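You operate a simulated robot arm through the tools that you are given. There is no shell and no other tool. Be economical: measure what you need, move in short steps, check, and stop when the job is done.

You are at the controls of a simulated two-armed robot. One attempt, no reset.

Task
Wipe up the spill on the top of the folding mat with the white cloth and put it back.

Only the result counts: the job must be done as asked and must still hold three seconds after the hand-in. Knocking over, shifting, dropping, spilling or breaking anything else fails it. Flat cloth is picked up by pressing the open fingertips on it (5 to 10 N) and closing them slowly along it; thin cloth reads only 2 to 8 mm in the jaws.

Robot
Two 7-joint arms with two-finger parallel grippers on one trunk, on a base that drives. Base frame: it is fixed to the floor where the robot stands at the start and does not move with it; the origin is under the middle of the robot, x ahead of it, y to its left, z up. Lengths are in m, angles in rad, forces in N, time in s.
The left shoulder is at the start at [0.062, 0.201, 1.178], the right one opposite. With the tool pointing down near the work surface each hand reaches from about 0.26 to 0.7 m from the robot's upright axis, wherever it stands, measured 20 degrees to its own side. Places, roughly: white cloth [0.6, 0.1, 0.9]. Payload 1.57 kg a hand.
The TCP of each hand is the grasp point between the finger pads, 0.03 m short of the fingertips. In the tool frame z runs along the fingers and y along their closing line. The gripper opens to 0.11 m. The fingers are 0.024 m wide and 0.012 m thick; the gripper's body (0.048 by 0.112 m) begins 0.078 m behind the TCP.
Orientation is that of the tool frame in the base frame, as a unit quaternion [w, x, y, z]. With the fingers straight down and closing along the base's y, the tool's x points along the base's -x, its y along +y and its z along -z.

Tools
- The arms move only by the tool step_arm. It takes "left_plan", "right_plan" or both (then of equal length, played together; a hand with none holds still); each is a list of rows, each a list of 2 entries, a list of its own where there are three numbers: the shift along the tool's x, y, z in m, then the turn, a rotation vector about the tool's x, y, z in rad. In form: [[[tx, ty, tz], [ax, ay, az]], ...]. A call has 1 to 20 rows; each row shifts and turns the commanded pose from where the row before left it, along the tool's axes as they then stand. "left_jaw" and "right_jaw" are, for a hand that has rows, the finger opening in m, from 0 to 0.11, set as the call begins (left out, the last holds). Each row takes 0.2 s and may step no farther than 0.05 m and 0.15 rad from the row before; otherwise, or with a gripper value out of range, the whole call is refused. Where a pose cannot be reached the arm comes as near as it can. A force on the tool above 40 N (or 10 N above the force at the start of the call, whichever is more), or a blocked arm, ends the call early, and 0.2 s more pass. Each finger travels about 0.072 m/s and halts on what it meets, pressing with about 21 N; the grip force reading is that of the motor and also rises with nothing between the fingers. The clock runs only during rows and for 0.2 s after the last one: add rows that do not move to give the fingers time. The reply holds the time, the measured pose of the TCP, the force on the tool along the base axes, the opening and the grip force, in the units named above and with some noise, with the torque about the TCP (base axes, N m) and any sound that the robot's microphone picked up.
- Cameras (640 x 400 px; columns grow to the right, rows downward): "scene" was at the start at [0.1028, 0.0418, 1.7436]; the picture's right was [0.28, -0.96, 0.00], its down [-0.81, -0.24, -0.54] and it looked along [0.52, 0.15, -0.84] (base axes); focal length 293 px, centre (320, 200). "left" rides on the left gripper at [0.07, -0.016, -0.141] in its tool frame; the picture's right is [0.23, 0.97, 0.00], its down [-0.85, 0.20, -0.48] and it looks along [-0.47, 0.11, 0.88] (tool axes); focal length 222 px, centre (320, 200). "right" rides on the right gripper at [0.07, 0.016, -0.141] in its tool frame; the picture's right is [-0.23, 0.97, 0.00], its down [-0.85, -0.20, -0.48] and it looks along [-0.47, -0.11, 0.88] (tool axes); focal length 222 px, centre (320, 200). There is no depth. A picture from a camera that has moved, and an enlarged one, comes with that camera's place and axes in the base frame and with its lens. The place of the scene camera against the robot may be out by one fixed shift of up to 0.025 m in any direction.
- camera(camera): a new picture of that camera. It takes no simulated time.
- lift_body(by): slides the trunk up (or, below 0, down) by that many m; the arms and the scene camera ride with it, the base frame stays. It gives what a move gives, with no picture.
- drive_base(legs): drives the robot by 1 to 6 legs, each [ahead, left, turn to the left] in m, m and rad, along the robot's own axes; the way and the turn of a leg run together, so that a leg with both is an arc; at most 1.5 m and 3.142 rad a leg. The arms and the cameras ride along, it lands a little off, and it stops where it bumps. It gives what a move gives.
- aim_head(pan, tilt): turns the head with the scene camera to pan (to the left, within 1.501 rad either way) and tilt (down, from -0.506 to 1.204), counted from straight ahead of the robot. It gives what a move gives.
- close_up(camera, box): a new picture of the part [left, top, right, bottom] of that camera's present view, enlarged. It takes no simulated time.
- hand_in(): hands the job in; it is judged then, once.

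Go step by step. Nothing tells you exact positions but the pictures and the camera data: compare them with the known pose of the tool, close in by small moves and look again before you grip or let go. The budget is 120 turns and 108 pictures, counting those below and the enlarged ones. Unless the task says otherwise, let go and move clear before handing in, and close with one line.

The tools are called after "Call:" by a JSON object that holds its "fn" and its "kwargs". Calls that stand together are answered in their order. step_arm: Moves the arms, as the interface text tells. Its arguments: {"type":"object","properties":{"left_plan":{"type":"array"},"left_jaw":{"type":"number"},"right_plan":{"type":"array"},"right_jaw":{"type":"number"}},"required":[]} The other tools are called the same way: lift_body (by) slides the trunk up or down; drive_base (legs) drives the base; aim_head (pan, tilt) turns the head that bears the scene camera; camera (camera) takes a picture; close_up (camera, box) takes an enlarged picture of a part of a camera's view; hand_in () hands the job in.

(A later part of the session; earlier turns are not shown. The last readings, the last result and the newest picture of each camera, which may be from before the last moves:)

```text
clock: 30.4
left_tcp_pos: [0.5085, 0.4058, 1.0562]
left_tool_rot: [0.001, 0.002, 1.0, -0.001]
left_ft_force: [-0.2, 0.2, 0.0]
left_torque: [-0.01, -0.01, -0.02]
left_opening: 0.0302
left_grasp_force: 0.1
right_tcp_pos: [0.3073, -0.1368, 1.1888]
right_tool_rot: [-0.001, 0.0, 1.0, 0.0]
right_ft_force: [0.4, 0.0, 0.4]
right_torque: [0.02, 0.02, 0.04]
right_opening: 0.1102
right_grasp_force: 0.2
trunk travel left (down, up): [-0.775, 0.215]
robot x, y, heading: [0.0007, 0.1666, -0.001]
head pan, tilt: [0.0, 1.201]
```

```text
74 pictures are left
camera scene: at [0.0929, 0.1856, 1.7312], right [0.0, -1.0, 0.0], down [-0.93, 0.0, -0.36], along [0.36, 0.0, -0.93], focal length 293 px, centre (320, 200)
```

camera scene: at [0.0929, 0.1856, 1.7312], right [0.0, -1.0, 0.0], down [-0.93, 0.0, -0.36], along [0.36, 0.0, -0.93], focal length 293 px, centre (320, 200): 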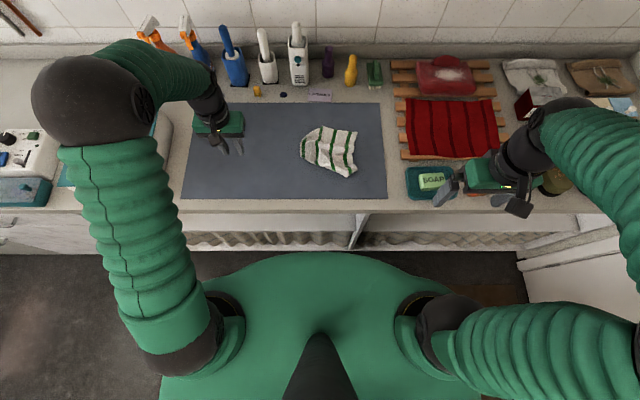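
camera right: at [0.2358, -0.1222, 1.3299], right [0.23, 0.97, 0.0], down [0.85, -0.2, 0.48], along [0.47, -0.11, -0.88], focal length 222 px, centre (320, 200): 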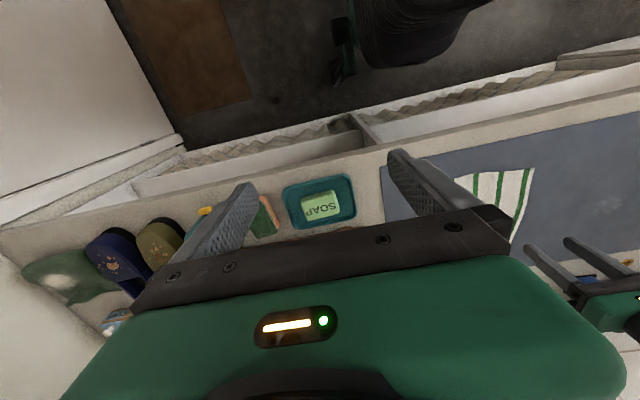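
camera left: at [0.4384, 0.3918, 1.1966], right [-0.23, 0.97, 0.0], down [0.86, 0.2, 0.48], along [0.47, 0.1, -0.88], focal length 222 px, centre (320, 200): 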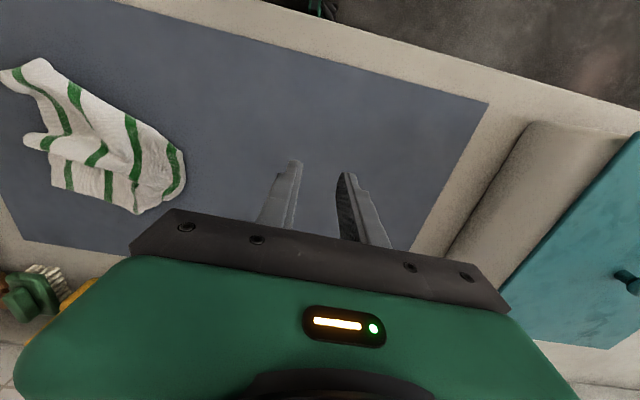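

There is ample clearance, so I nudge forward 0.05 m and bring the right hand over the far-right corner at about (0.65, 0.09).

Call:
{"fn": "drive_base", "kwargs": {"legs": [[0.05, 0, 0]]}}

Call:
{"fn": "step_arm", "kwargs": {"right_plan": [[[0, 0, 0], [0, 0, 0]]]}}

Call:
{"fn": "camera", "kwargs": {"camera": "scene"}}

```text
clock: 31.4
left_tcp_pos: [0.5476, 0.4072, 1.0608]
left_tool_rot: [0.006, 0.0, 1.0, -0.001]
left_ft_force: [-1.1, 0.2, 0.4]
left_torque: [-0.02, -0.04, 0.01]
left_opening: 0.0299
left_grasp_force: 0.0
right_tcp_pos: [0.3466, -0.1377, 1.1925]
right_tool_rot: [0.005, 0.001, 1.0, -0.001]
right_ft_force: [0.1, 0.2, 0.7]
right_torque: [0.03, -0.06, -0.02]
right_opening: 0.1101
right_grasp_force: 0.0
trunk travel left (down, up): [-0.775, 0.215]
robot x, y, heading: [0.0491, 0.1674, 0.003]
head pan, tilt: [0.0, 1.201]
```

```text
clock: 31.8
left_tcp_pos: [0.5609, 0.4072, 1.0545]
left_tool_rot: [-0.001, 0.001, 1.0, -0.002]
left_ft_force: [-0.2, -0.2, 0.0]
left_torque: [0.01, 0.04, -0.01]
left_opening: 0.0299
left_grasp_force: 0.0
right_tcp_pos: [0.3617, -0.1379, 1.1885]
right_tool_rot: [-0.002, 0.001, 1.0, -0.001]
right_ft_force: [0.4, -0.5, -0.8]
right_torque: [0.0, 0.02, 0.01]
right_opening: 0.1098
right_grasp_force: 0.0
trunk travel left (down, up): [-0.775, 0.215]
robot x, y, heading: [0.0475, 0.1672, -0.001]
head pan, tilt: [0.0, 1.201]
```

```text
73 pictures are left
camera scene: at [0.1512, 0.1854, 1.7307], right [0.0, -1.0, 0.0], down [-0.93, 0.0, -0.36], along [0.36, 0.0, -0.93], focal length 293 px, centre (320, 200)
```

scene: 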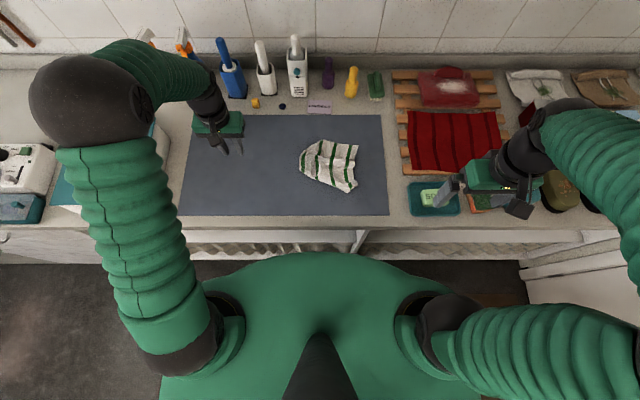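

Call:
{"fn": "step_arm", "kwargs": {"right_plan": [[[-0.0286, 0.0233, 0.01], [0, 0, 0]], [[-0.0286, 0.0233, 0.01], [0, 0, 0]], [[-0.0286, 0.0233, 0.01], [0, 0, 0]], [[-0.0286, 0.0233, 0.02], [0, 0, 0]], [[-0.0286, 0.0233, 0.02], [0, 0, 0]], [[-0.0286, 0.0233, 0.02], [0, 0, 0]], [[-0.0286, 0.0233, 0.02], [0, 0, 0]], [[-0.0286, 0.0233, 0.02], [0, 0, 0]], [[-0.0286, 0.0233, 0.03], [0, 0, 0]], [[-0.0286, 0.0233, 0.03], [0, 0, 0]], [[0, 0, 0.03], [0, 0, 0]], [[0, 0, 0], [0, 0, 0]]], "right_jaw": 0.04}}

Call:
{"fn": "camera", "kwargs": {"camera": "right"}}

Call:
{"fn": "close_up", "kwargs": {"camera": "scene", "box": [250, 100, 410, 230]}}

```text
clock: 34.4
left_tcp_pos: [0.5578, 0.408, 1.0577]
left_tool_rot: [0.001, 0.001, 1.0, -0.001]
left_ft_force: [-0.8, -0.1, -0.2]
left_torque: [0.01, 0.01, 0.03]
left_opening: 0.03
left_grasp_force: 0.1
right_tcp_pos: [0.6424, 0.0954, 0.9702]
right_tool_rot: [0.0, 0.001, 1.0, -0.001]
right_ft_force: [-0.1, -0.1, -0.4]
right_torque: [0.0, 0.01, -0.02]
right_opening: 0.0399
right_grasp_force: 0.1
trunk travel left (down, up): [-0.775, 0.215]
robot x, y, heading: [0.0541, 0.1653, -0.0]
head pan, tilt: [0.0, 1.201]
```

```text
72 pictures are left
camera right: at [0.5722, 0.1126, 1.1111], right [0.23, 0.97, 0.0], down [0.85, -0.2, 0.48], along [0.47, -0.11, -0.88], focal length 222 px, centre (320, 200)
```

right: 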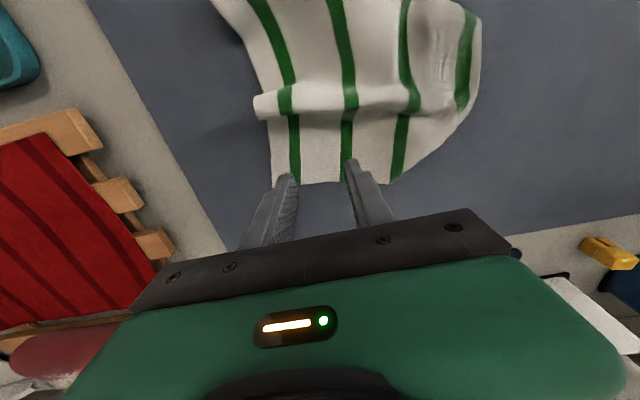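

```text
3.08 times, centred on (330, 165) of scene
camera zoom: at [0.1438, 0.1866, 1.7312], right [0.0, -1.0, 0.0], down [-0.93, 0.0, -0.36], along [0.36, 0.0, -0.93], focal length 901 px, centre (289, 308)
```

zoom: 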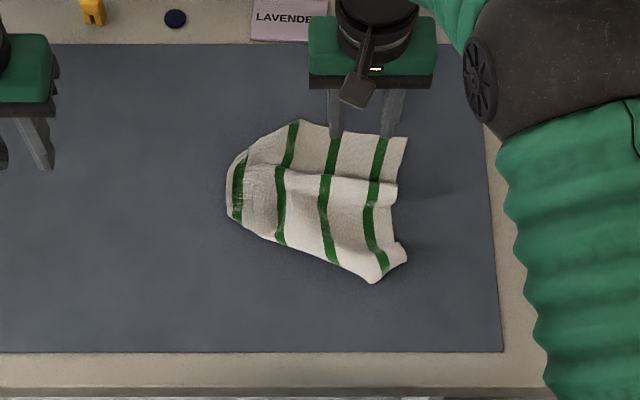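

Hand-camera measures put the scene camera ~0.017 m off in y; the original cloth corners were about A(.728,.245), B(.718,.016), C(.48,.03), D(.489,.262). I align to the corner and descend.

Call:
{"fn": "step_arm", "kwargs": {"right_plan": [[[0, -0.015, 0.015], [0, 0, 0]], [[0, 0, 0.012], [0, 0, 0]], [[0, 0, 0.005], [0, 0, 0]], [[0, 0, 0], [0, 0, 0]]]}}

Call:
{"fn": "step_arm", "kwargs": {"right_plan": [[[0, 0, 0.0025], [0, 0, 0]], [[0, 0, 0], [0, 0, 0]]]}}

```text
clock: 35.4
left_tcp_pos: [0.5576, 0.4088, 1.057]
left_tool_rot: [0.002, 0.0, 1.0, -0.002]
left_ft_force: [0.3, -0.4, 0.2]
left_torque: [0.02, 0.03, 0.02]
left_opening: 0.03
left_grasp_force: 0.2
right_tcp_pos: [0.6438, 0.081, 0.937]
right_tool_rot: [0.002, 0.001, 1.0, -0.002]
right_ft_force: [-0.4, 0.7, 0.1]
right_torque: [0.0, -0.01, 0.0]
right_opening: 0.04
right_grasp_force: 0.1
trunk travel left (down, up): [-0.775, 0.215]
robot x, y, heading: [0.0479, 0.1689, -0.006]
head pan, tilt: [0.0, 1.201]
```

```text
clock: 36.0
left_tcp_pos: [0.5578, 0.4084, 1.0569]
left_tool_rot: [0.001, 0.0, 1.0, -0.001]
left_ft_force: [-1.1, -0.5, 0.4]
left_torque: [0.03, -0.01, 0.02]
left_opening: 0.03
left_grasp_force: 0.0
right_tcp_pos: [0.6432, 0.0813, 0.9352]
right_tool_rot: [0.001, 0.001, 1.0, -0.001]
right_ft_force: [0.5, -0.1, -0.5]
right_torque: [-0.02, -0.01, 0.0]
right_opening: 0.0404
right_grasp_force: 0.1
trunk travel left (down, up): [-0.775, 0.215]
robot x, y, heading: [0.048, 0.1713, -0.001]
head pan, tilt: [0.0, 1.201]
```

Call:
{"fn": "step_arm", "kwargs": {"right_plan": [[[0, 0, 0.0015], [0, 0, 0]], [[0, 0, 0.001], [0, 0, 0]], [[0, 0, 0], [0, 0, 0]]]}}

```text
clock: 36.8
left_tcp_pos: [0.5568, 0.4082, 1.0586]
left_tool_rot: [0.001, 0.0, 1.0, -0.002]
left_ft_force: [-0.8, -0.3, 0.9]
left_torque: [-0.02, -0.01, -0.01]
left_opening: 0.0301
left_grasp_force: 0.0
right_tcp_pos: [0.6426, 0.0802, 0.9352]
right_tool_rot: [0.003, 0.0, 1.0, 0.0]
right_ft_force: [0.6, -1.2, 15.6]
right_torque: [-0.18, -0.02, 0.06]
right_opening: 0.04
right_grasp_force: 0.1
trunk travel left (down, up): [-0.775, 0.215]
robot x, y, heading: [0.0495, 0.1676, 0.004]
head pan, tilt: [0.0, 1.201]
```

Call:
{"fn": "step_arm", "kwargs": {"right_plan": [[[0, 0, -0.001], [0, 0, 0]], [[0, 0, 0], [0, 0, 0]]]}}

Call:
{"fn": "step_arm", "kwargs": {"right_plan": [[[0, 0, 0], [0, 0, 0]], [[0, 0, 0], [0, 0, 0]]], "right_jaw": 0.025}}

Call:
{"fn": "step_arm", "kwargs": {"right_plan": [[[0, 0, 0], [0, 0, 0]], [[0, 0, 0], [0, 0, 0]]], "right_jaw": 0.012}}

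Call:
{"fn": "step_arm", "kwargs": {"right_plan": [[[0, 0, 0], [0, 0, 0]], [[0, 0, 0], [0, 0, 0]], [[0, 0, 0], [0, 0, 0]]], "right_jaw": 0.0}}

Call:
{"fn": "camera", "kwargs": {"camera": "right"}}

```text
clock: 37.4
left_tcp_pos: [0.5556, 0.409, 1.0566]
left_tool_rot: [0.001, 0.0, 1.0, -0.002]
left_ft_force: [-0.5, -0.3, 1.0]
left_torque: [-0.06, 0.01, -0.01]
left_opening: 0.0299
left_grasp_force: 0.0
right_tcp_pos: [0.6435, 0.0795, 0.9345]
right_tool_rot: [0.002, 0.002, 1.0, -0.001]
right_ft_force: [4.3, -1.7, 15.2]
right_torque: [-0.14, -0.11, 0.04]
right_opening: 0.0404
right_grasp_force: 0.0
trunk travel left (down, up): [-0.775, 0.215]
robot x, y, heading: [0.0495, 0.1667, 0.003]
head pan, tilt: [0.0, 1.201]
```

```text
clock: 38.0
left_tcp_pos: [0.5552, 0.4077, 1.0581]
left_tool_rot: [0.001, 0.001, 1.0, -0.002]
left_ft_force: [-0.9, -0.9, -0.6]
left_torque: [0.01, -0.02, 0.04]
left_opening: 0.0299
left_grasp_force: 0.1
right_tcp_pos: [0.6423, 0.0808, 0.9342]
right_tool_rot: [0.001, 0.003, 1.0, -0.002]
right_ft_force: [1.3, -2.9, 15.4]
right_torque: [-0.17, -0.06, -0.02]
right_opening: 0.0229
right_grasp_force: 0.0
trunk travel left (down, up): [-0.775, 0.215]
robot x, y, heading: [0.0513, 0.1703, -0.005]
head pan, tilt: [0.0, 1.201]
```

```text
clock: 38.6
left_tcp_pos: [0.5558, 0.4078, 1.0582]
left_tool_rot: [0.001, 0.0, 1.0, -0.001]
left_ft_force: [0.8, 0.0, -0.5]
left_torque: [0.01, 0.01, 0.0]
left_opening: 0.0298
left_grasp_force: 0.0
right_tcp_pos: [0.6428, 0.08, 0.9345]
right_tool_rot: [0.0, 0.0, 1.0, 0.0]
right_ft_force: [-0.2, -2.3, 16.7]
right_torque: [-0.16, 0.0, 0.03]
right_opening: 0.0096
right_grasp_force: 0.1
trunk travel left (down, up): [-0.775, 0.215]
robot x, y, heading: [0.0478, 0.172, -0.004]
head pan, tilt: [0.0, 1.201]
```

```text
clock: 39.4
left_tcp_pos: [0.5558, 0.4076, 1.0585]
left_tool_rot: [0.001, -0.001, 1.0, 0.0]
left_ft_force: [-0.1, -0.7, 0.2]
left_torque: [-0.02, -0.02, -0.01]
left_opening: 0.03
left_grasp_force: 0.0
right_tcp_pos: [0.6427, 0.0795, 0.9339]
right_tool_rot: [0.001, 0.002, 1.0, -0.001]
right_ft_force: [0.0, -3.3, 16.8]
right_torque: [-0.2, -0.01, 0.01]
right_opening: 0.0028
right_grasp_force: 21.0
trunk travel left (down, up): [-0.775, 0.215]
robot x, y, heading: [0.0511, 0.1657, 0.002]
head pan, tilt: [0.0, 1.201]
```

```text
70 pictures are left
camera right: at [0.5711, 0.0962, 1.0753], right [0.23, 0.97, 0.0], down [0.85, -0.2, 0.48], along [0.47, -0.11, -0.88], focal length 222 px, centre (320, 200)
```

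right: 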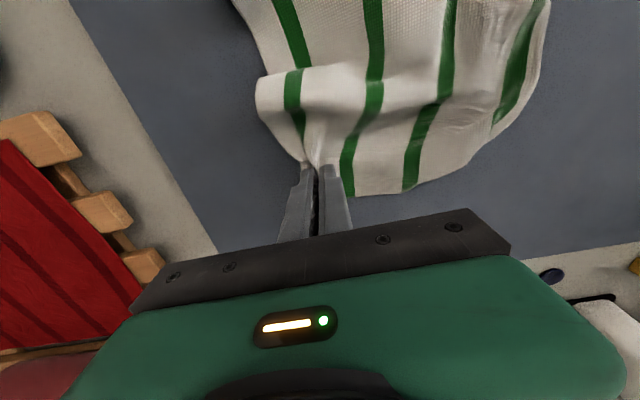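

The right hand has the far-right corner. I drag it to its original place, which should also unfold the middle crease.

Call:
{"fn": "step_arm", "kwargs": {"right_plan": [[[0, 0, -0.002], [0, 0, 0]], [[-0.014, -0.006, -0.001], [0, 0, 0]], [[-0.014, -0.006, 0], [0, 0, 0]], [[-0.014, -0.006, 0], [0, 0, 0]], [[-0.013, -0.006, 0], [0, 0, 0]], [[0, 0, 0], [0, 0, 0]]]}}

Call:
{"fn": "camera", "kwargs": {"camera": "right"}}

Call:
{"fn": "close_up", "kwargs": {"camera": "scene", "box": [250, 100, 410, 230]}}

```text
clock: 40.8
left_tcp_pos: [0.5571, 0.4075, 1.0574]
left_tool_rot: [0.001, 0.0, 1.0, -0.002]
left_ft_force: [0.1, 0.2, 0.6]
left_torque: [0.0, 0.0, 0.02]
left_opening: 0.0302
left_grasp_force: 0.0
right_tcp_pos: [0.6984, 0.057, 0.9369]
right_tool_rot: [0.0, 0.001, 1.0, -0.001]
right_ft_force: [0.2, 0.0, 0.8]
right_torque: [0.0, 0.01, 0.0]
right_opening: 0.0026
right_grasp_force: 21.0
trunk travel left (down, up): [-0.775, 0.215]
robot x, y, heading: [0.0502, 0.1706, 0.001]
head pan, tilt: [0.0, 1.201]
```

```text
69 pictures are left
camera right: at [0.6282, 0.0729, 1.0773], right [0.23, 0.97, 0.0], down [0.85, -0.2, 0.48], along [0.47, -0.11, -0.88], focal length 222 px, centre (320, 200)
```

right: 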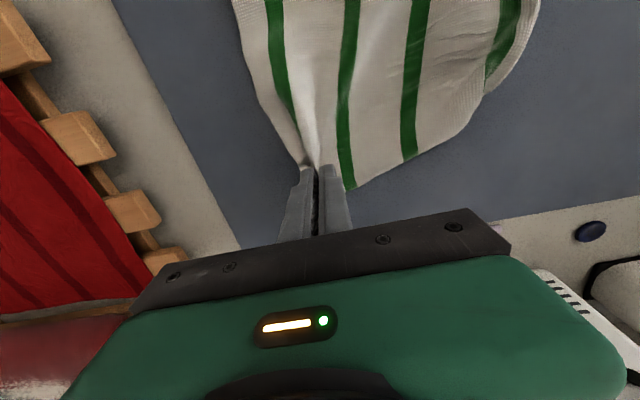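

```text
3.08 times, centred on (330, 165) of scene
camera zoom: at [0.145, 0.1868, 1.7311], right [0.0, -1.0, 0.0], down [-0.93, 0.0, -0.36], along [0.36, 0.0, -0.93], focal length 901 px, centre (289, 308)
```

zoom: 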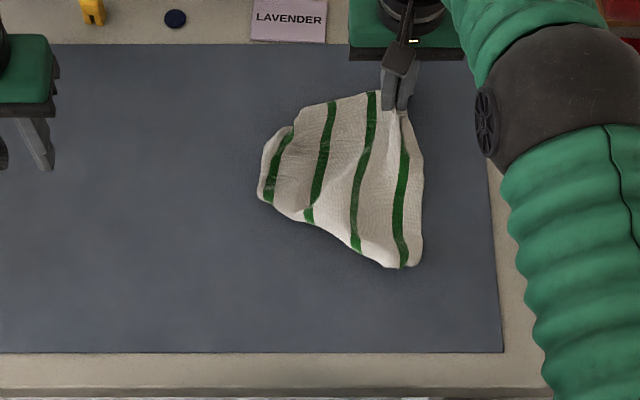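

The crease unfolded well. Now the left hand takes the cloth near the left end of the far edge, at about (0.642, 0.16).

Call:
{"fn": "step_arm", "kwargs": {"left_plan": [[[-0.012, -0.035, 0], [0, 0, 0]], [[-0.012, -0.035, 0], [0, 0, 0]], [[-0.012, -0.035, 0], [0, 0, 0]], [[-0.012, -0.035, 0], [0, 0, 0]], [[-0.012, -0.035, 0], [0, 0, 0]], [[-0.012, -0.035, 0.02], [0, 0, 0]], [[-0.012, -0.036, 0.03], [0, 0, 0]], [[0, 0, 0.03], [0, 0, 0]], [[0, 0, 0], [0, 0, 0]]], "left_jaw": 0.03}}

Call:
{"fn": "camera", "kwargs": {"camera": "left"}}

Call:
{"fn": "close_up", "kwargs": {"camera": "scene", "box": [250, 100, 410, 230]}}

```text
clock: 42.8
left_tcp_pos: [0.6413, 0.1616, 0.977]
left_tool_rot: [0.001, 0.0, 1.0, -0.001]
left_ft_force: [-0.7, -0.4, 0.4]
left_torque: [-0.02, -0.06, 0.04]
left_opening: 0.03
left_grasp_force: 0.0
right_tcp_pos: [0.6999, 0.0564, 0.9365]
right_tool_rot: [0.0, 0.0, 1.0, -0.001]
right_ft_force: [0.3, 0.0, 1.2]
right_torque: [0.0, 0.01, -0.02]
right_opening: 0.0026
right_grasp_force: 21.7
trunk travel left (down, up): [-0.775, 0.215]
robot x, y, heading: [0.051, 0.1701, 0.002]
head pan, tilt: [0.0, 1.201]
```

```text
67 pictures are left
camera left: at [0.5711, 0.1451, 1.1183], right [-0.23, 0.97, 0.0], down [0.85, 0.2, 0.48], along [0.47, 0.11, -0.88], focal length 222 px, centre (320, 200)
```

left: 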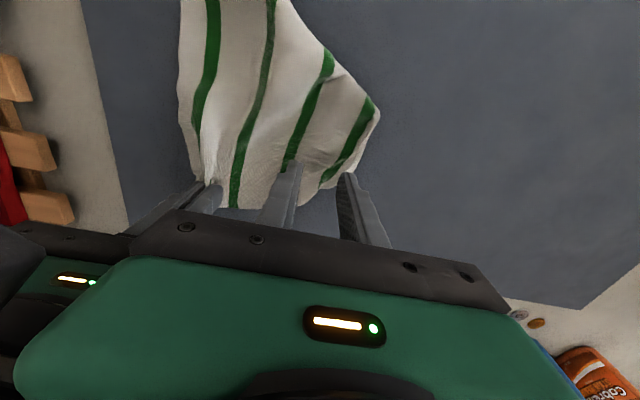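

```text
3.08 times, centred on (330, 165) of scene
camera zoom: at [0.1446, 0.1861, 1.7312], right [0.0, -1.0, 0.0], down [-0.93, 0.0, -0.36], along [0.36, 0.0, -0.93], focal length 901 px, centre (289, 308)
```

zoom: 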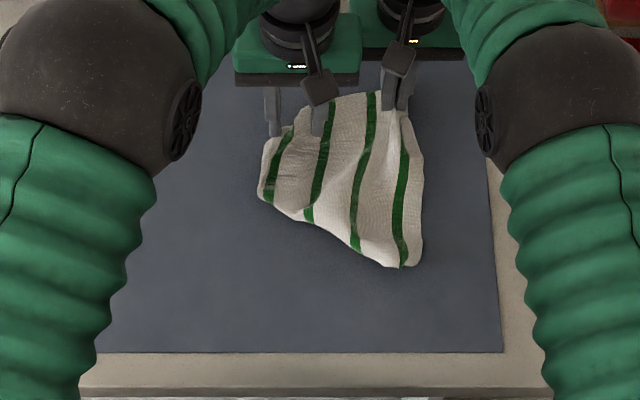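

Aligned: the projected grip point falls between stripes on the cloth. I descend to contact.

Call:
{"fn": "step_arm", "kwargs": {"left_plan": [[[0.002, -0.002, 0.02], [0, 0, 0]], [[0, 0, 0.015], [0, 0, 0]], [[0, 0, 0.006], [0, 0, 0]], [[0, 0, 0], [0, 0, 0]]]}}

Call:
{"fn": "step_arm", "kwargs": {"left_plan": [[[0, 0, 0.002], [0, 0, 0]], [[0, 0, 0], [0, 0, 0]]]}}

```text
clock: 43.8
left_tcp_pos: [0.6392, 0.1582, 0.9374]
left_tool_rot: [0.002, 0.0, 1.0, -0.002]
left_ft_force: [0.9, -0.6, 9.9]
left_torque: [0.19, 0.01, -0.03]
left_opening: 0.0299
left_grasp_force: 0.0
right_tcp_pos: [0.6998, 0.0553, 0.9364]
right_tool_rot: [0.001, 0.002, 1.0, -0.001]
right_ft_force: [-0.6, 0.4, 0.5]
right_torque: [0.02, -0.02, -0.02]
right_opening: 0.0025
right_grasp_force: 21.3
trunk travel left (down, up): [-0.775, 0.215]
robot x, y, heading: [0.0537, 0.1698, -0.0]
head pan, tilt: [0.0, 1.201]
```

```text
clock: 44.4
left_tcp_pos: [0.6388, 0.1586, 0.9367]
left_tool_rot: [0.003, 0.0, 1.0, -0.001]
left_ft_force: [3.4, 0.3, 23.4]
left_torque: [0.38, -0.05, -0.04]
left_opening: 0.0302
left_grasp_force: 0.3
right_tcp_pos: [0.697, 0.0567, 0.9373]
right_tool_rot: [0.0, 0.001, 1.0, -0.001]
right_ft_force: [-0.1, 0.2, 1.4]
right_torque: [-0.02, -0.02, -0.03]
right_opening: 0.0024
right_grasp_force: 21.0
trunk travel left (down, up): [-0.775, 0.215]
robot x, y, heading: [0.0507, 0.1679, -0.003]
head pan, tilt: [0.0, 1.201]
```

Call:
{"fn": "step_arm", "kwargs": {"left_plan": [[[0, 0, -0.002], [0, 0, 0]], [[0, 0, 0], [0, 0, 0]]], "left_jaw": 0.022}}

Call:
{"fn": "step_arm", "kwargs": {"left_plan": [[[0, 0, 0], [0, 0, 0]], [[0, 0, 0], [0, 0, 0]]], "left_jaw": 0.01}}

Call:
{"fn": "step_arm", "kwargs": {"left_plan": [[[0, 0, 0], [0, 0, 0]], [[0, 0, 0], [0, 0, 0]], [[0, 0, 0], [0, 0, 0]]], "left_jaw": 0.0}}

Call:
{"fn": "camera", "kwargs": {"camera": "left"}}

```text
clock: 45.0
left_tcp_pos: [0.6392, 0.159, 0.9373]
left_tool_rot: [0.002, 0.0, 1.0, -0.002]
left_ft_force: [3.8, 2.4, 17.6]
left_torque: [0.42, -0.11, -0.1]
left_opening: 0.0243
left_grasp_force: 2.6
right_tcp_pos: [0.6984, 0.0569, 0.9371]
right_tool_rot: [0.001, 0.002, 1.0, -0.001]
right_ft_force: [-0.1, 0.6, 0.1]
right_torque: [0.02, -0.02, -0.02]
right_opening: 0.0024
right_grasp_force: 21.3
trunk travel left (down, up): [-0.775, 0.215]
robot x, y, heading: [0.0511, 0.1708, 0.0]
head pan, tilt: [0.0, 1.201]
```

```text
clock: 45.6
left_tcp_pos: [0.6377, 0.1584, 0.9373]
left_tool_rot: [0.001, 0.001, 1.0, -0.001]
left_ft_force: [0.7, 4.8, 15.4]
left_torque: [0.32, 0.02, -0.03]
left_opening: 0.0116
left_grasp_force: 3.4
right_tcp_pos: [0.6978, 0.0558, 0.9374]
right_tool_rot: [0.0, 0.001, 1.0, -0.001]
right_ft_force: [-0.4, 0.5, 0.5]
right_torque: [0.05, 0.04, -0.01]
right_opening: 0.0024
right_grasp_force: 21.1
trunk travel left (down, up): [-0.775, 0.215]
robot x, y, heading: [0.0501, 0.1692, 0.004]
head pan, tilt: [0.0, 1.201]
```

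```text
clock: 46.4
left_tcp_pos: [0.6384, 0.1582, 0.9358]
left_tool_rot: [0.001, 0.001, 1.0, -0.001]
left_ft_force: [-0.9, -0.9, 14.3]
left_torque: [0.05, 0.05, -0.01]
left_opening: 0.0046
left_grasp_force: 21.0
right_tcp_pos: [0.6977, 0.0565, 0.9367]
right_tool_rot: [0.001, 0.0, 1.0, -0.001]
right_ft_force: [-2.2, 1.9, 0.2]
right_torque: [0.09, 0.02, -0.02]
right_opening: 0.0027
right_grasp_force: 21.3
trunk travel left (down, up): [-0.775, 0.215]
robot x, y, heading: [0.0508, 0.166, 0.004]
head pan, tilt: [0.0, 1.201]
```

```text
65 pictures are left
camera left: at [0.568, 0.1418, 1.0781], right [-0.23, 0.97, 0.0], down [0.85, 0.2, 0.48], along [0.47, 0.11, -0.88], focal length 222 px, centre (320, 200)
```

left: 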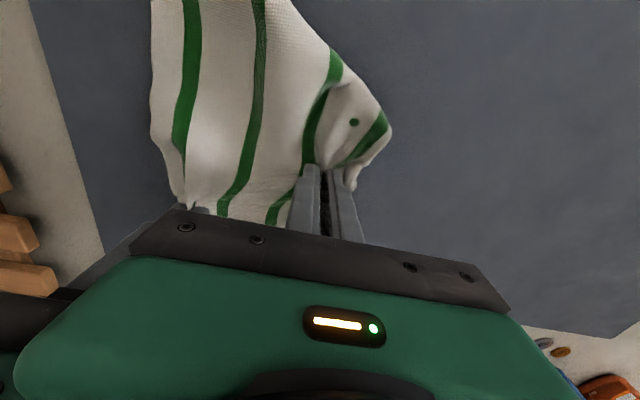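

Gripped (maybe two layers). Lift both hands together, drawing back a bit.

Call:
{"fn": "step_arm", "kwargs": {"left_plan": [[[0, 0, -0.02], [0, 0, 0]], [[0, 0, -0.03], [0, 0, 0]], [[-0.005, 0.005, -0.03], [0, 0, 0]], [[0.01, 0.005, -0.03], [0, 0, 0]], [[0.015, 0, -0.03], [0, 0, 0]], [[0.02, 0, -0.03], [0, 0, 0]], [[0.02, 0, -0.03], [0, 0, 0]], [[0.02, 0, -0.03], [0, 0, 0]], [[0, 0, 0], [0, 0, 0]], [[0, 0, 0], [0, 0, 0]]], "right_plan": [[[0, 0, -0.02], [0, 0, 0]], [[0, 0, -0.03], [0, 0, 0]], [[0.005, 0, -0.03], [0, 0, 0]], [[0.02, 0, -0.03], [0, 0, 0]], [[0.025, 0, -0.03], [0, 0, 0]], [[0.025, 0, -0.03], [0, 0, 0]], [[0.025, 0, -0.03], [0, 0, 0]], [[0.02, 0, -0.03], [0, 0, 0]], [[0, 0, 0], [0, 0, 0]], [[0, 0, 0], [0, 0, 0]]]}}

Call:
{"fn": "camera", "kwargs": {"camera": "scene"}}

Call:
{"fn": "close_up", "kwargs": {"camera": "scene", "box": [240, 60, 440, 230]}}

Call:
{"fn": "camera", "kwargs": {"camera": "left"}}

```text
clock: 47.4
left_tcp_pos: [0.6289, 0.1629, 1.0427]
left_tool_rot: [-0.001, 0.007, 1.0, -0.003]
left_ft_force: [-2.0, -3.0, 0.2]
left_torque: [-0.09, -0.28, -0.16]
left_opening: 0.0044
left_grasp_force: 21.5
right_tcp_pos: [0.6779, 0.055, 1.0425]
right_tool_rot: [0.008, 0.006, 1.0, 0.0]
right_ft_force: [1.7, 3.1, 0.1]
right_torque: [0.09, 0.29, -0.15]
right_opening: 0.0024
right_grasp_force: 21.7
trunk travel left (down, up): [-0.775, 0.215]
robot x, y, heading: [0.0525, 0.1688, 0.007]
head pan, tilt: [0.0, 1.201]
stopped in row 4 (left hand): the force on the tool passed its limit at 54 N (the readings are from after the stop); the commanded pose is now the measured one
```

```text
64 pictures are left
camera scene: at [0.1413, 0.1858, 1.7313], right [0.0, -1.0, 0.0], down [-0.93, 0.0, -0.36], along [0.36, 0.0, -0.93], focal length 293 px, centre (320, 200)
```

scene: 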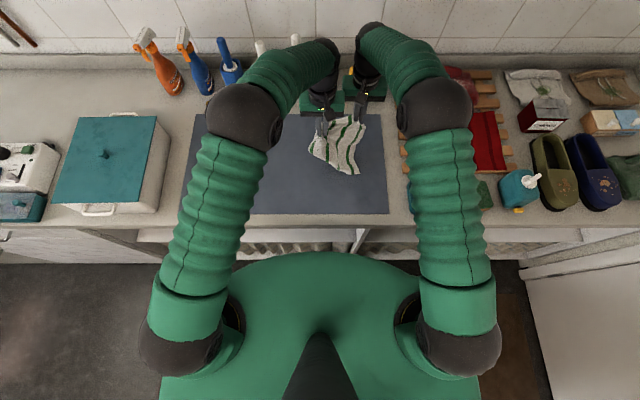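

```text
2.35 times, centred on (340, 145) of scene
camera zoom: at [0.1413, 0.1858, 1.7313], right [0.0, -1.0, 0.0], down [-0.93, 0.0, -0.36], along [0.36, 0.0, -0.93], focal length 689 px, centre (273, 329)
```

zoom: 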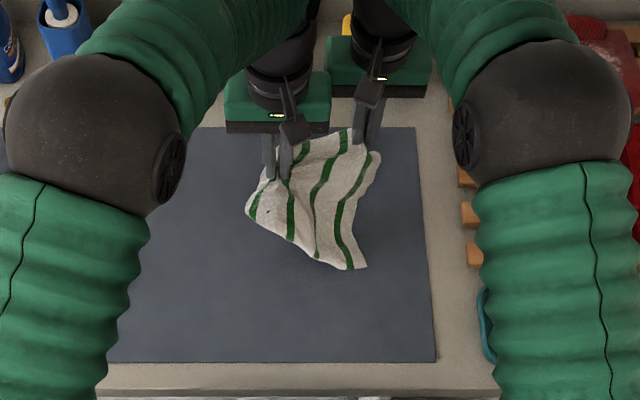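

```text
62 pictures are left
camera left: at [0.5592, 0.148, 1.1832], right [-0.21, 0.98, -0.01], down [0.86, 0.19, 0.47], along [0.46, 0.1, -0.88], focal length 222 px, centre (320, 200)
```

left: 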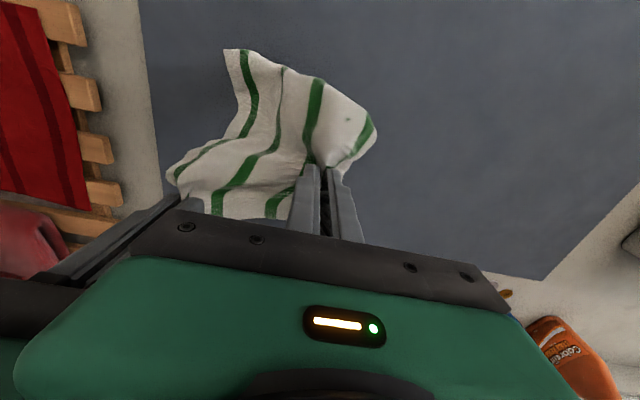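

The cloth went taut between the hands. I relax the spacing slightly and lift with identical motions.

Call:
{"fn": "step_arm", "kwargs": {"left_plan": [[[0.007, -0.006, 0], [0, 0, 0]], [[0, 0, 0], [0, 0, 0]], [[0.015, 0, -0.03], [0, 0, 0]], [[0.02, 0, -0.03], [0, 0, 0]], [[0.02, 0, -0.03], [0, 0, 0]], [[0.02, 0, -0.03], [0, 0, 0]], [[0, 0, 0], [0, 0, 0]]], "right_plan": [[[0, 0, 0], [0, 0, 0]], [[0, 0, 0], [0, 0, 0]], [[0.015, 0, -0.03], [0, 0, 0]], [[0.02, 0, -0.03], [0, 0, 0]], [[0.02, 0, -0.03], [0, 0, 0]], [[0.02, 0, -0.03], [0, 0, 0]], [[0, 0, 0], [0, 0, 0]]]}}

Call:
{"fn": "close_up", "kwargs": {"camera": "scene", "box": [240, 60, 440, 230]}}

Call:
{"fn": "camera", "kwargs": {"camera": "left"}}

Call:
{"fn": "camera", "kwargs": {"camera": "right"}}

```text
clock: 49.0
left_tcp_pos: [0.55, 0.1586, 1.1609]
left_tool_rot: [-0.003, 0.006, 1.0, -0.003]
left_ft_force: [0.9, -1.5, 0.2]
left_torque: [-0.05, 0.0, -0.02]
left_opening: 0.0043
left_grasp_force: 21.0
right_tcp_pos: [0.6022, 0.0566, 1.1607]
right_tool_rot: [0.006, 0.005, 1.0, 0.0]
right_ft_force: [0.0, 1.9, -1.1]
right_torque: [0.04, -0.02, 0.01]
right_opening: 0.0029
right_grasp_force: 20.4
trunk travel left (down, up): [-0.775, 0.215]
robot x, y, heading: [0.0484, 0.1661, 0.004]
head pan, tilt: [0.0, 1.201]
```

```text
2.35 times, centred on (340, 145) of scene
camera zoom: at [0.1438, 0.1854, 1.7311], right [0.0, -1.0, 0.0], down [-0.93, 0.0, -0.36], along [0.36, 0.0, -0.93], focal length 689 px, centre (273, 329)
```

zoom: 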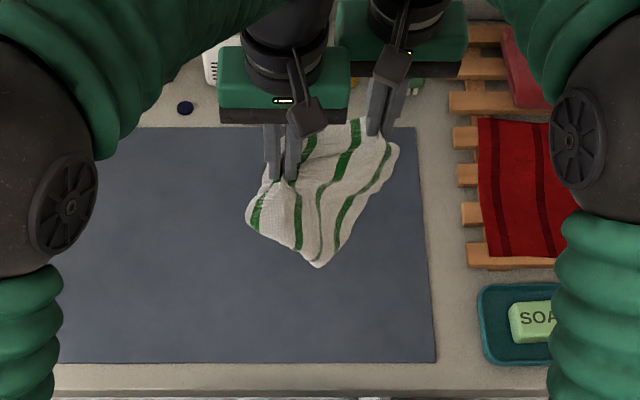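

```text
60 pictures are left
camera left: at [0.4816, 0.1434, 1.3012], right [-0.21, 0.98, 0.0], down [0.86, 0.19, 0.47], along [0.46, 0.1, -0.88], focal length 222 px, centre (320, 200)
```

left: 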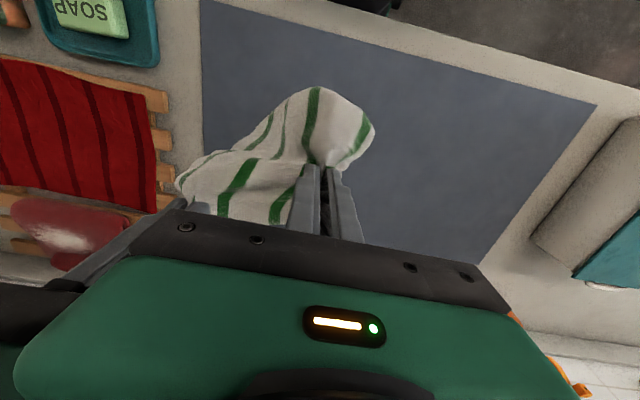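

```text
59 pictures are left
camera right: at [0.5306, 0.0733, 1.3006], right [0.24, 0.97, 0.0], down [0.85, -0.21, 0.49], along [0.47, -0.11, -0.87], focal length 222 px, centre (320, 200)
```

right: 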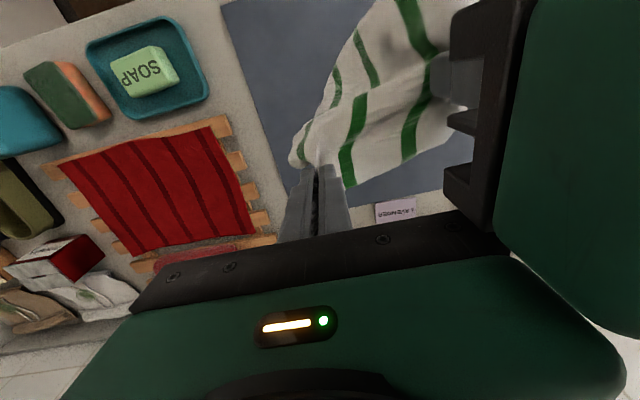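

Cloth hangs. I draw back and lay it with a forward arc, keeping both hands in step.

Call:
{"fn": "step_arm", "kwargs": {"left_plan": [[[0.035, 0, 0], [0, 0, 0]], [[0.035, 0, 0], [0, 0, 0]], [[0, 0, 0], [0, 0, 0]], [[0, 0, 0], [0, 0, 0]], [[0, 0, 0.03], [0, 0, 0]], [[-0.01, 0, 0.03], [0, 0, 0]], [[-0.015, 0, 0.03], [0, 0, 0]], [[-0.02, 0, 0.03], [0, 0, 0]], [[-0.022, 0, 0.03], [0, 0, 0]], [[-0.025, 0, 0.025], [0, 0, 0]], [[-0.025, 0, 0.02], [0, 0, 0]], [[-0.025, 0, 0.017], [0, 0, 0]], [[-0.025, 0, 0.008], [0, 0, 0]], [[0, 0, 0], [0, 0, 0]]], "right_plan": [[[0.035, 0, 0], [0, 0, 0]], [[0.035, 0, 0], [0, 0, 0]], [[0, 0, 0], [0, 0, 0]], [[0, 0, 0], [0, 0, 0]], [[0, 0, 0.03], [0, 0, 0]], [[-0.01, 0, 0.03], [0, 0, 0]], [[-0.015, 0, 0.03], [0, 0, 0]], [[-0.02, 0, 0.03], [0, 0, 0]], [[-0.022, 0, 0.03], [0, 0, 0]], [[-0.025, 0, 0.025], [0, 0, 0]], [[-0.025, 0, 0.02], [0, 0, 0]], [[-0.025, 0, 0.017], [0, 0, 0]], [[-0.025, 0, 0.008], [0, 0, 0]], [[0, 0, 0], [0, 0, 0]]]}}

Call:
{"fn": "close_up", "kwargs": {"camera": "scene", "box": [240, 80, 440, 230]}}

Call:
{"fn": "camera", "kwargs": {"camera": "left"}}

```text
clock: 52.0
left_tcp_pos: [0.644, 0.1565, 0.9412]
left_tool_rot: [-0.002, 0.006, 1.0, -0.002]
left_ft_force: [0.7, -2.2, 2.3]
left_torque: [-0.08, 0.0, -0.02]
left_opening: 0.0044
left_grasp_force: 20.6
right_tcp_pos: [0.7029, 0.0535, 0.9416]
right_tool_rot: [0.007, 0.005, 1.0, 0.0]
right_ft_force: [-0.4, 2.0, -0.7]
right_torque: [0.12, 0.04, -0.04]
right_opening: 0.0027
right_grasp_force: 20.7
trunk travel left (down, up): [-0.775, 0.215]
robot x, y, heading: [0.0489, 0.1672, 0.002]
head pan, tilt: [0.0, 1.201]
```

```text
2.67 times, centred on (340, 155) of scene
camera zoom: at [0.1429, 0.1852, 1.7313], right [0.0, -1.0, 0.0], down [-0.93, 0.0, -0.36], along [0.36, 0.0, -0.93], focal length 781 px, centre (267, 320)
```

zoom: 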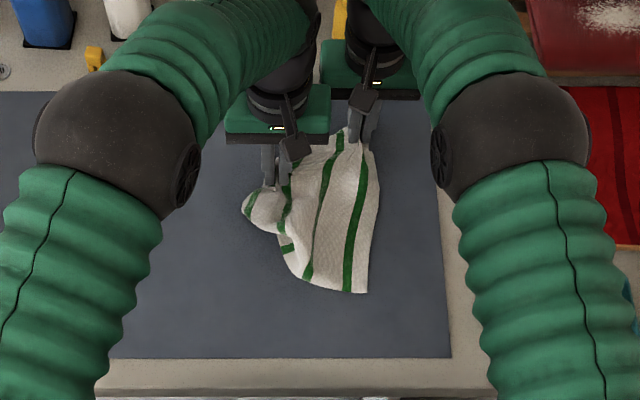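

```text
57 pictures are left
camera left: at [0.5748, 0.141, 1.0831], right [-0.21, 0.98, 0.0], down [0.86, 0.19, 0.48], along [0.46, 0.1, -0.88], focal length 222 px, centre (320, 200)
```

left: 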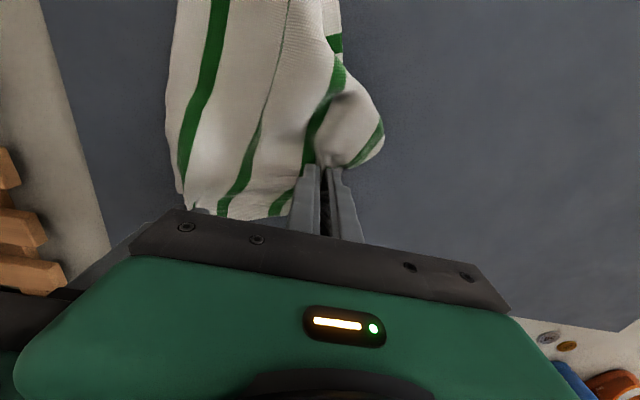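

The right half is now straight. I release the left hand only and look at the left side.

Call:
{"fn": "step_arm", "kwargs": {"left_plan": [[[0, 0, 0.002], [0, 0, 0]], [[0, 0, 0], [0, 0, 0]], [[0, 0, -0.03], [0, 0, 0]], [[0, 0.02, -0.04], [0, 0, 0]], [[0, 0.05, 0], [0, 0, 0]], [[0, 0.05, 0], [0, 0, 0]], [[0, 0.04, 0], [0, 0, 0]]], "left_jaw": 0.03}}

Call:
{"fn": "close_up", "kwargs": {"camera": "scene", "box": [260, 100, 420, 230]}}

Call:
{"fn": "camera", "kwargs": {"camera": "left"}}

```text
clock: 53.6
left_tcp_pos: [0.6478, 0.3193, 1.0095]
left_tool_rot: [-0.003, 0.008, 1.0, -0.004]
left_ft_force: [-1.1, -0.2, 0.2]
left_torque: [-0.01, 0.03, 0.04]
left_opening: 0.0302
left_grasp_force: 0.1
right_tcp_pos: [0.7044, 0.0563, 0.9419]
right_tool_rot: [0.007, 0.005, 1.0, -0.002]
right_ft_force: [0.7, -0.1, 0.4]
right_torque: [-0.05, -0.02, -0.01]
right_opening: 0.0024
right_grasp_force: 20.8
trunk travel left (down, up): [-0.775, 0.215]
robot x, y, heading: [0.0507, 0.1711, 0.003]
head pan, tilt: [0.0, 1.201]
```

```text
3.08 times, centred on (340, 165) of scene
camera zoom: at [0.1448, 0.1888, 1.7311], right [0.0, -1.0, 0.0], down [-0.93, 0.0, -0.36], along [0.36, 0.0, -0.93], focal length 901 px, centre (258, 308)
```

zoom: 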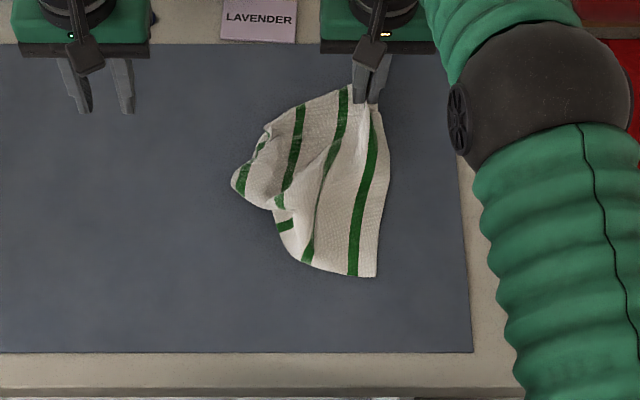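

```text
55 pictures are left
camera left: at [0.5784, 0.3042, 1.1504], right [-0.21, 0.98, -0.01], down [0.86, 0.19, 0.47], along [0.46, 0.1, -0.88], focal length 222 px, centre (320, 200)
```

left: 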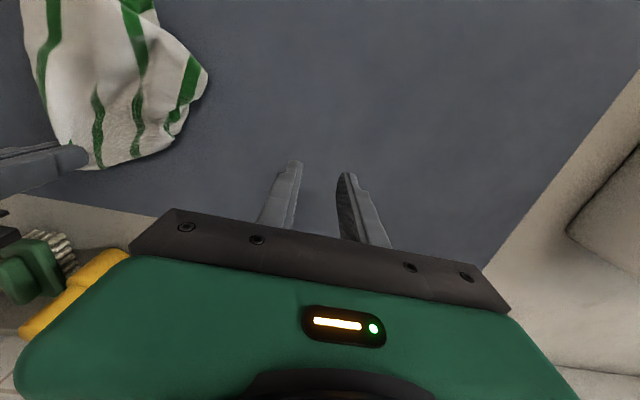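

Call:
{"fn": "close_up", "kwargs": {"camera": "scene", "box": [310, 120, 375, 195]}}

Call:
{"fn": "step_arm", "kwargs": {"left_plan": [[[0.04, -0.02, 0], [0, 0, 0]], [[0.04, -0.02, 0], [0, 0, 0]], [[0.04, -0.02, 0], [0, 0, 0]], [[0.04, 0, 0], [0, 0, 0]]]}}

Call:
{"fn": "camera", "kwargs": {"camera": "left"}}

```text
5.33 times, centred on (342, 158) of scene
camera zoom: at [0.1448, 0.1888, 1.7311], right [0.0, -1.0, 0.0], down [-0.93, 0.0, -0.36], along [0.36, 0.0, -0.93], focal length 1562 px, centre (200, 427)
```

zoom: 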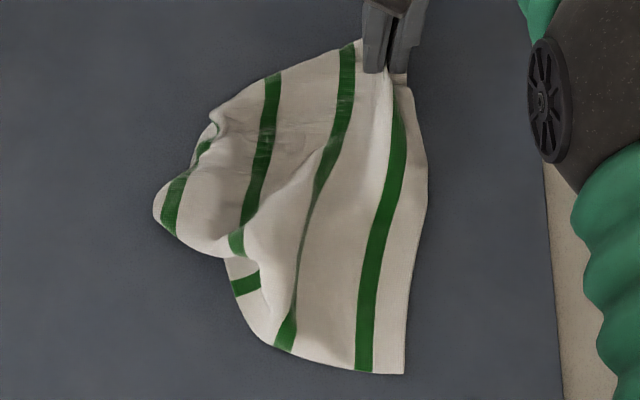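

```text
clock: 54.6
left_tcp_pos: [0.4848, 0.2605, 1.0093]
left_tool_rot: [-0.002, 0.006, 1.0, -0.003]
left_ft_force: [0.2, 0.4, -0.4]
left_torque: [-0.01, -0.02, -0.01]
left_opening: 0.0299
left_grasp_force: 0.0
right_tcp_pos: [0.702, 0.0535, 0.9428]
right_tool_rot: [0.007, 0.004, 1.0, 0.0]
right_ft_force: [0.2, 0.0, -0.2]
right_torque: [0.02, -0.01, -0.01]
right_opening: 0.0025
right_grasp_force: 20.9
trunk travel left (down, up): [-0.775, 0.215]
robot x, y, heading: [0.0523, 0.1726, -0.001]
head pan, tilt: [0.0, 1.201]
```

```text
53 pictures are left
camera left: at [0.4152, 0.2445, 1.1509], right [-0.22, 0.98, 0.0], down [0.86, 0.19, 0.47], along [0.46, 0.1, -0.88], focal length 222 px, centre (320, 200)
```

left: 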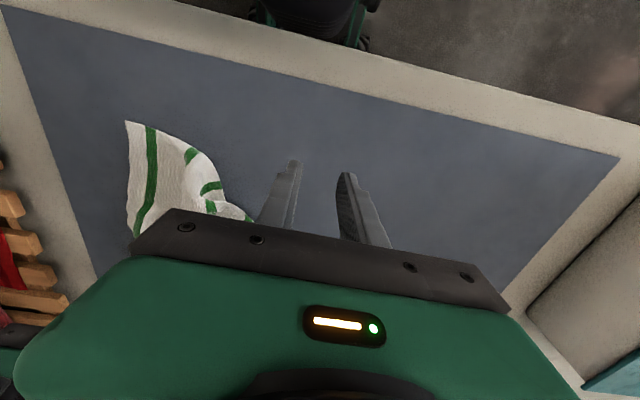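

Reading the stripes, the near edge curls under the bump at stripe 3; a tug there toward the near-left should pull it out. I position the left hand at about (0.55, 0.125).

Call:
{"fn": "step_arm", "kwargs": {"left_plan": [[[-0.022, -0.045, 0], [0, 0, 0]], [[-0.022, -0.045, 0], [0, 0, 0]], [[-0.022, -0.045, 0.01], [0, 0, 0]], [[0, 0, 0.025], [0, 0, 0]], [[0, 0, 0], [0, 0, 0]]], "left_jaw": 0.03}}

Call:
{"fn": "camera", "kwargs": {"camera": "left"}}

Call:
{"fn": "close_up", "kwargs": {"camera": "scene", "box": [300, 110, 400, 195]}}

```text
refused: row 3 steps farther than a row can; nothing moved
```

```text
52 pictures are left
camera left: at [0.4152, 0.2445, 1.1509], right [-0.22, 0.98, 0.0], down [0.86, 0.19, 0.47], along [0.46, 0.1, -0.88], focal length 222 px, centre (320, 200)
```

left: 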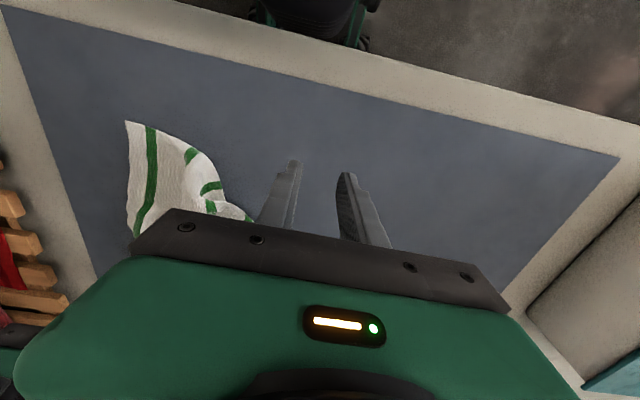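

```text
4.71 times, centred on (350, 152) of scene
camera zoom: at [0.1422, 0.1858, 1.7313], right [0.0, -1.0, 0.0], down [-0.93, 0.0, -0.36], along [0.36, 0.0, -0.93], focal length 1378 px, centre (179, 424)
```

zoom: 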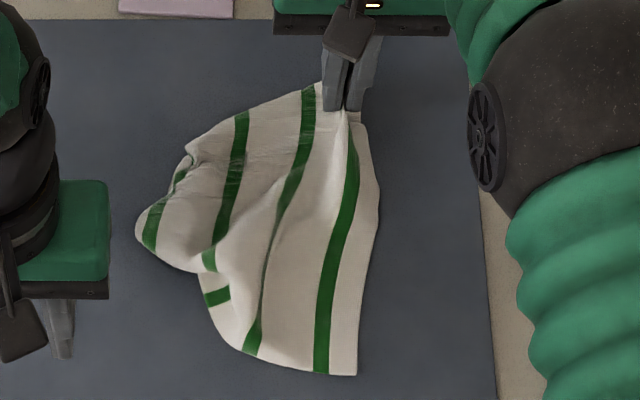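

Call:
{"fn": "step_arm", "kwargs": {"left_plan": [[[-0.016, -0.034, 0], [0, 0, 0]], [[-0.016, -0.034, 0], [0, 0, 0]], [[-0.017, -0.034, 0.005], [0, 0, 0]], [[-0.017, -0.034, 0.01], [0, 0, 0]], [[0, 0, 0.025], [0, 0, 0]], [[0, 0, 0], [0, 0, 0]]], "left_jaw": 0.03}}

Call:
{"fn": "camera", "kwargs": {"camera": "left"}}

Call:
{"fn": "close_up", "kwargs": {"camera": "scene", "box": [300, 110, 400, 195]}}

```text
clock: 56.0
left_tcp_pos: [0.5504, 0.121, 0.97]
left_tool_rot: [-0.002, 0.006, 1.0, -0.002]
left_ft_force: [0.6, 0.0, -0.3]
left_torque: [0.02, 0.0, 0.0]
left_opening: 0.0299
left_grasp_force: 0.1
right_tcp_pos: [0.7041, 0.0539, 0.9416]
right_tool_rot: [0.007, 0.005, 1.0, 0.0]
right_ft_force: [0.1, 0.0, -0.1]
right_torque: [-0.01, 0.01, -0.02]
right_opening: 0.0023
right_grasp_force: 20.6
trunk travel left (down, up): [-0.775, 0.215]
robot x, y, heading: [0.0519, 0.1689, -0.002]
head pan, tilt: [0.0, 1.201]
```

```text
50 pictures are left
camera left: at [0.4814, 0.1063, 1.1107], right [-0.21, 0.98, 0.0], down [0.86, 0.19, 0.47], along [0.46, 0.1, -0.88], focal length 222 px, centre (320, 200)
```

left: 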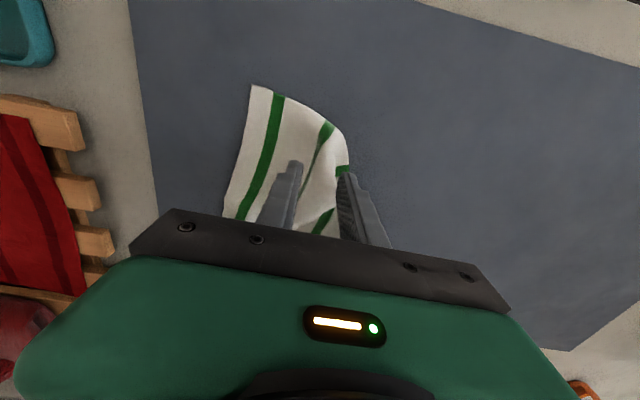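

```text
4.71 times, centred on (350, 152) of scene
camera zoom: at [0.1441, 0.1853, 1.7312], right [0.0, -1.0, 0.0], down [-0.93, 0.0, -0.36], along [0.36, 0.0, -0.93], focal length 1378 px, centre (179, 424)
```

zoom: 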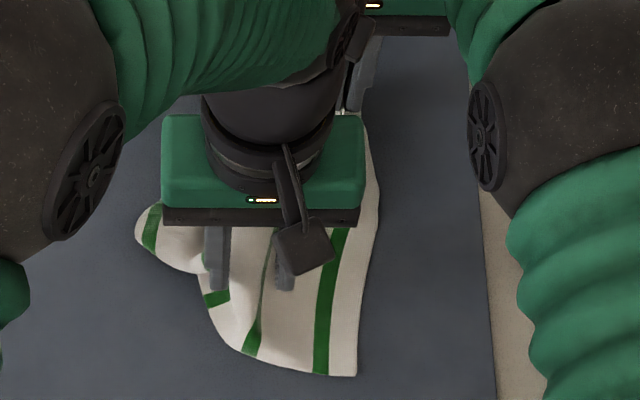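

Well placed next to the stripe-3 end. Descend and grip.

Call:
{"fn": "step_arm", "kwargs": {"left_plan": [[[0, 0.003, 0.015], [0, 0, 0]], [[0, 0, 0.012], [0, 0, 0]], [[0, 0, 0.006], [0, 0, 0]], [[0, 0, 0], [0, 0, 0]]]}}

Call:
{"fn": "step_arm", "kwargs": {"left_plan": [[[0, 0, 0.002], [0, 0, 0]], [[0, 0, 0], [0, 0, 0]]]}}

```text
clock: 57.0
left_tcp_pos: [0.551, 0.1238, 0.9357]
left_tool_rot: [-0.004, 0.006, 1.0, -0.002]
left_ft_force: [0.4, 0.1, 1.2]
left_torque: [0.03, -0.01, 0.0]
left_opening: 0.03
left_grasp_force: 0.6
right_tcp_pos: [0.7035, 0.0532, 0.9416]
right_tool_rot: [0.005, 0.006, 1.0, 0.0]
right_ft_force: [-0.4, -0.6, 0.0]
right_torque: [-0.01, -0.02, -0.06]
right_opening: 0.0024
right_grasp_force: 21.1
trunk travel left (down, up): [-0.775, 0.215]
robot x, y, heading: [0.0506, 0.169, -0.002]
head pan, tilt: [0.0, 1.201]
```

```text
clock: 57.6
left_tcp_pos: [0.55, 0.125, 0.9337]
left_tool_rot: [-0.002, 0.006, 1.0, -0.004]
left_ft_force: [0.6, 1.0, 10.7]
left_torque: [0.21, -0.13, 0.0]
left_opening: 0.0305
left_grasp_force: 0.7
right_tcp_pos: [0.7036, 0.0539, 0.9432]
right_tool_rot: [0.007, 0.005, 1.0, 0.0]
right_ft_force: [-0.2, 0.4, 0.1]
right_torque: [0.04, -0.01, -0.01]
right_opening: 0.0025
right_grasp_force: 21.1
trunk travel left (down, up): [-0.775, 0.215]
robot x, y, heading: [0.0504, 0.1632, -0.001]
head pan, tilt: [0.0, 1.201]
```

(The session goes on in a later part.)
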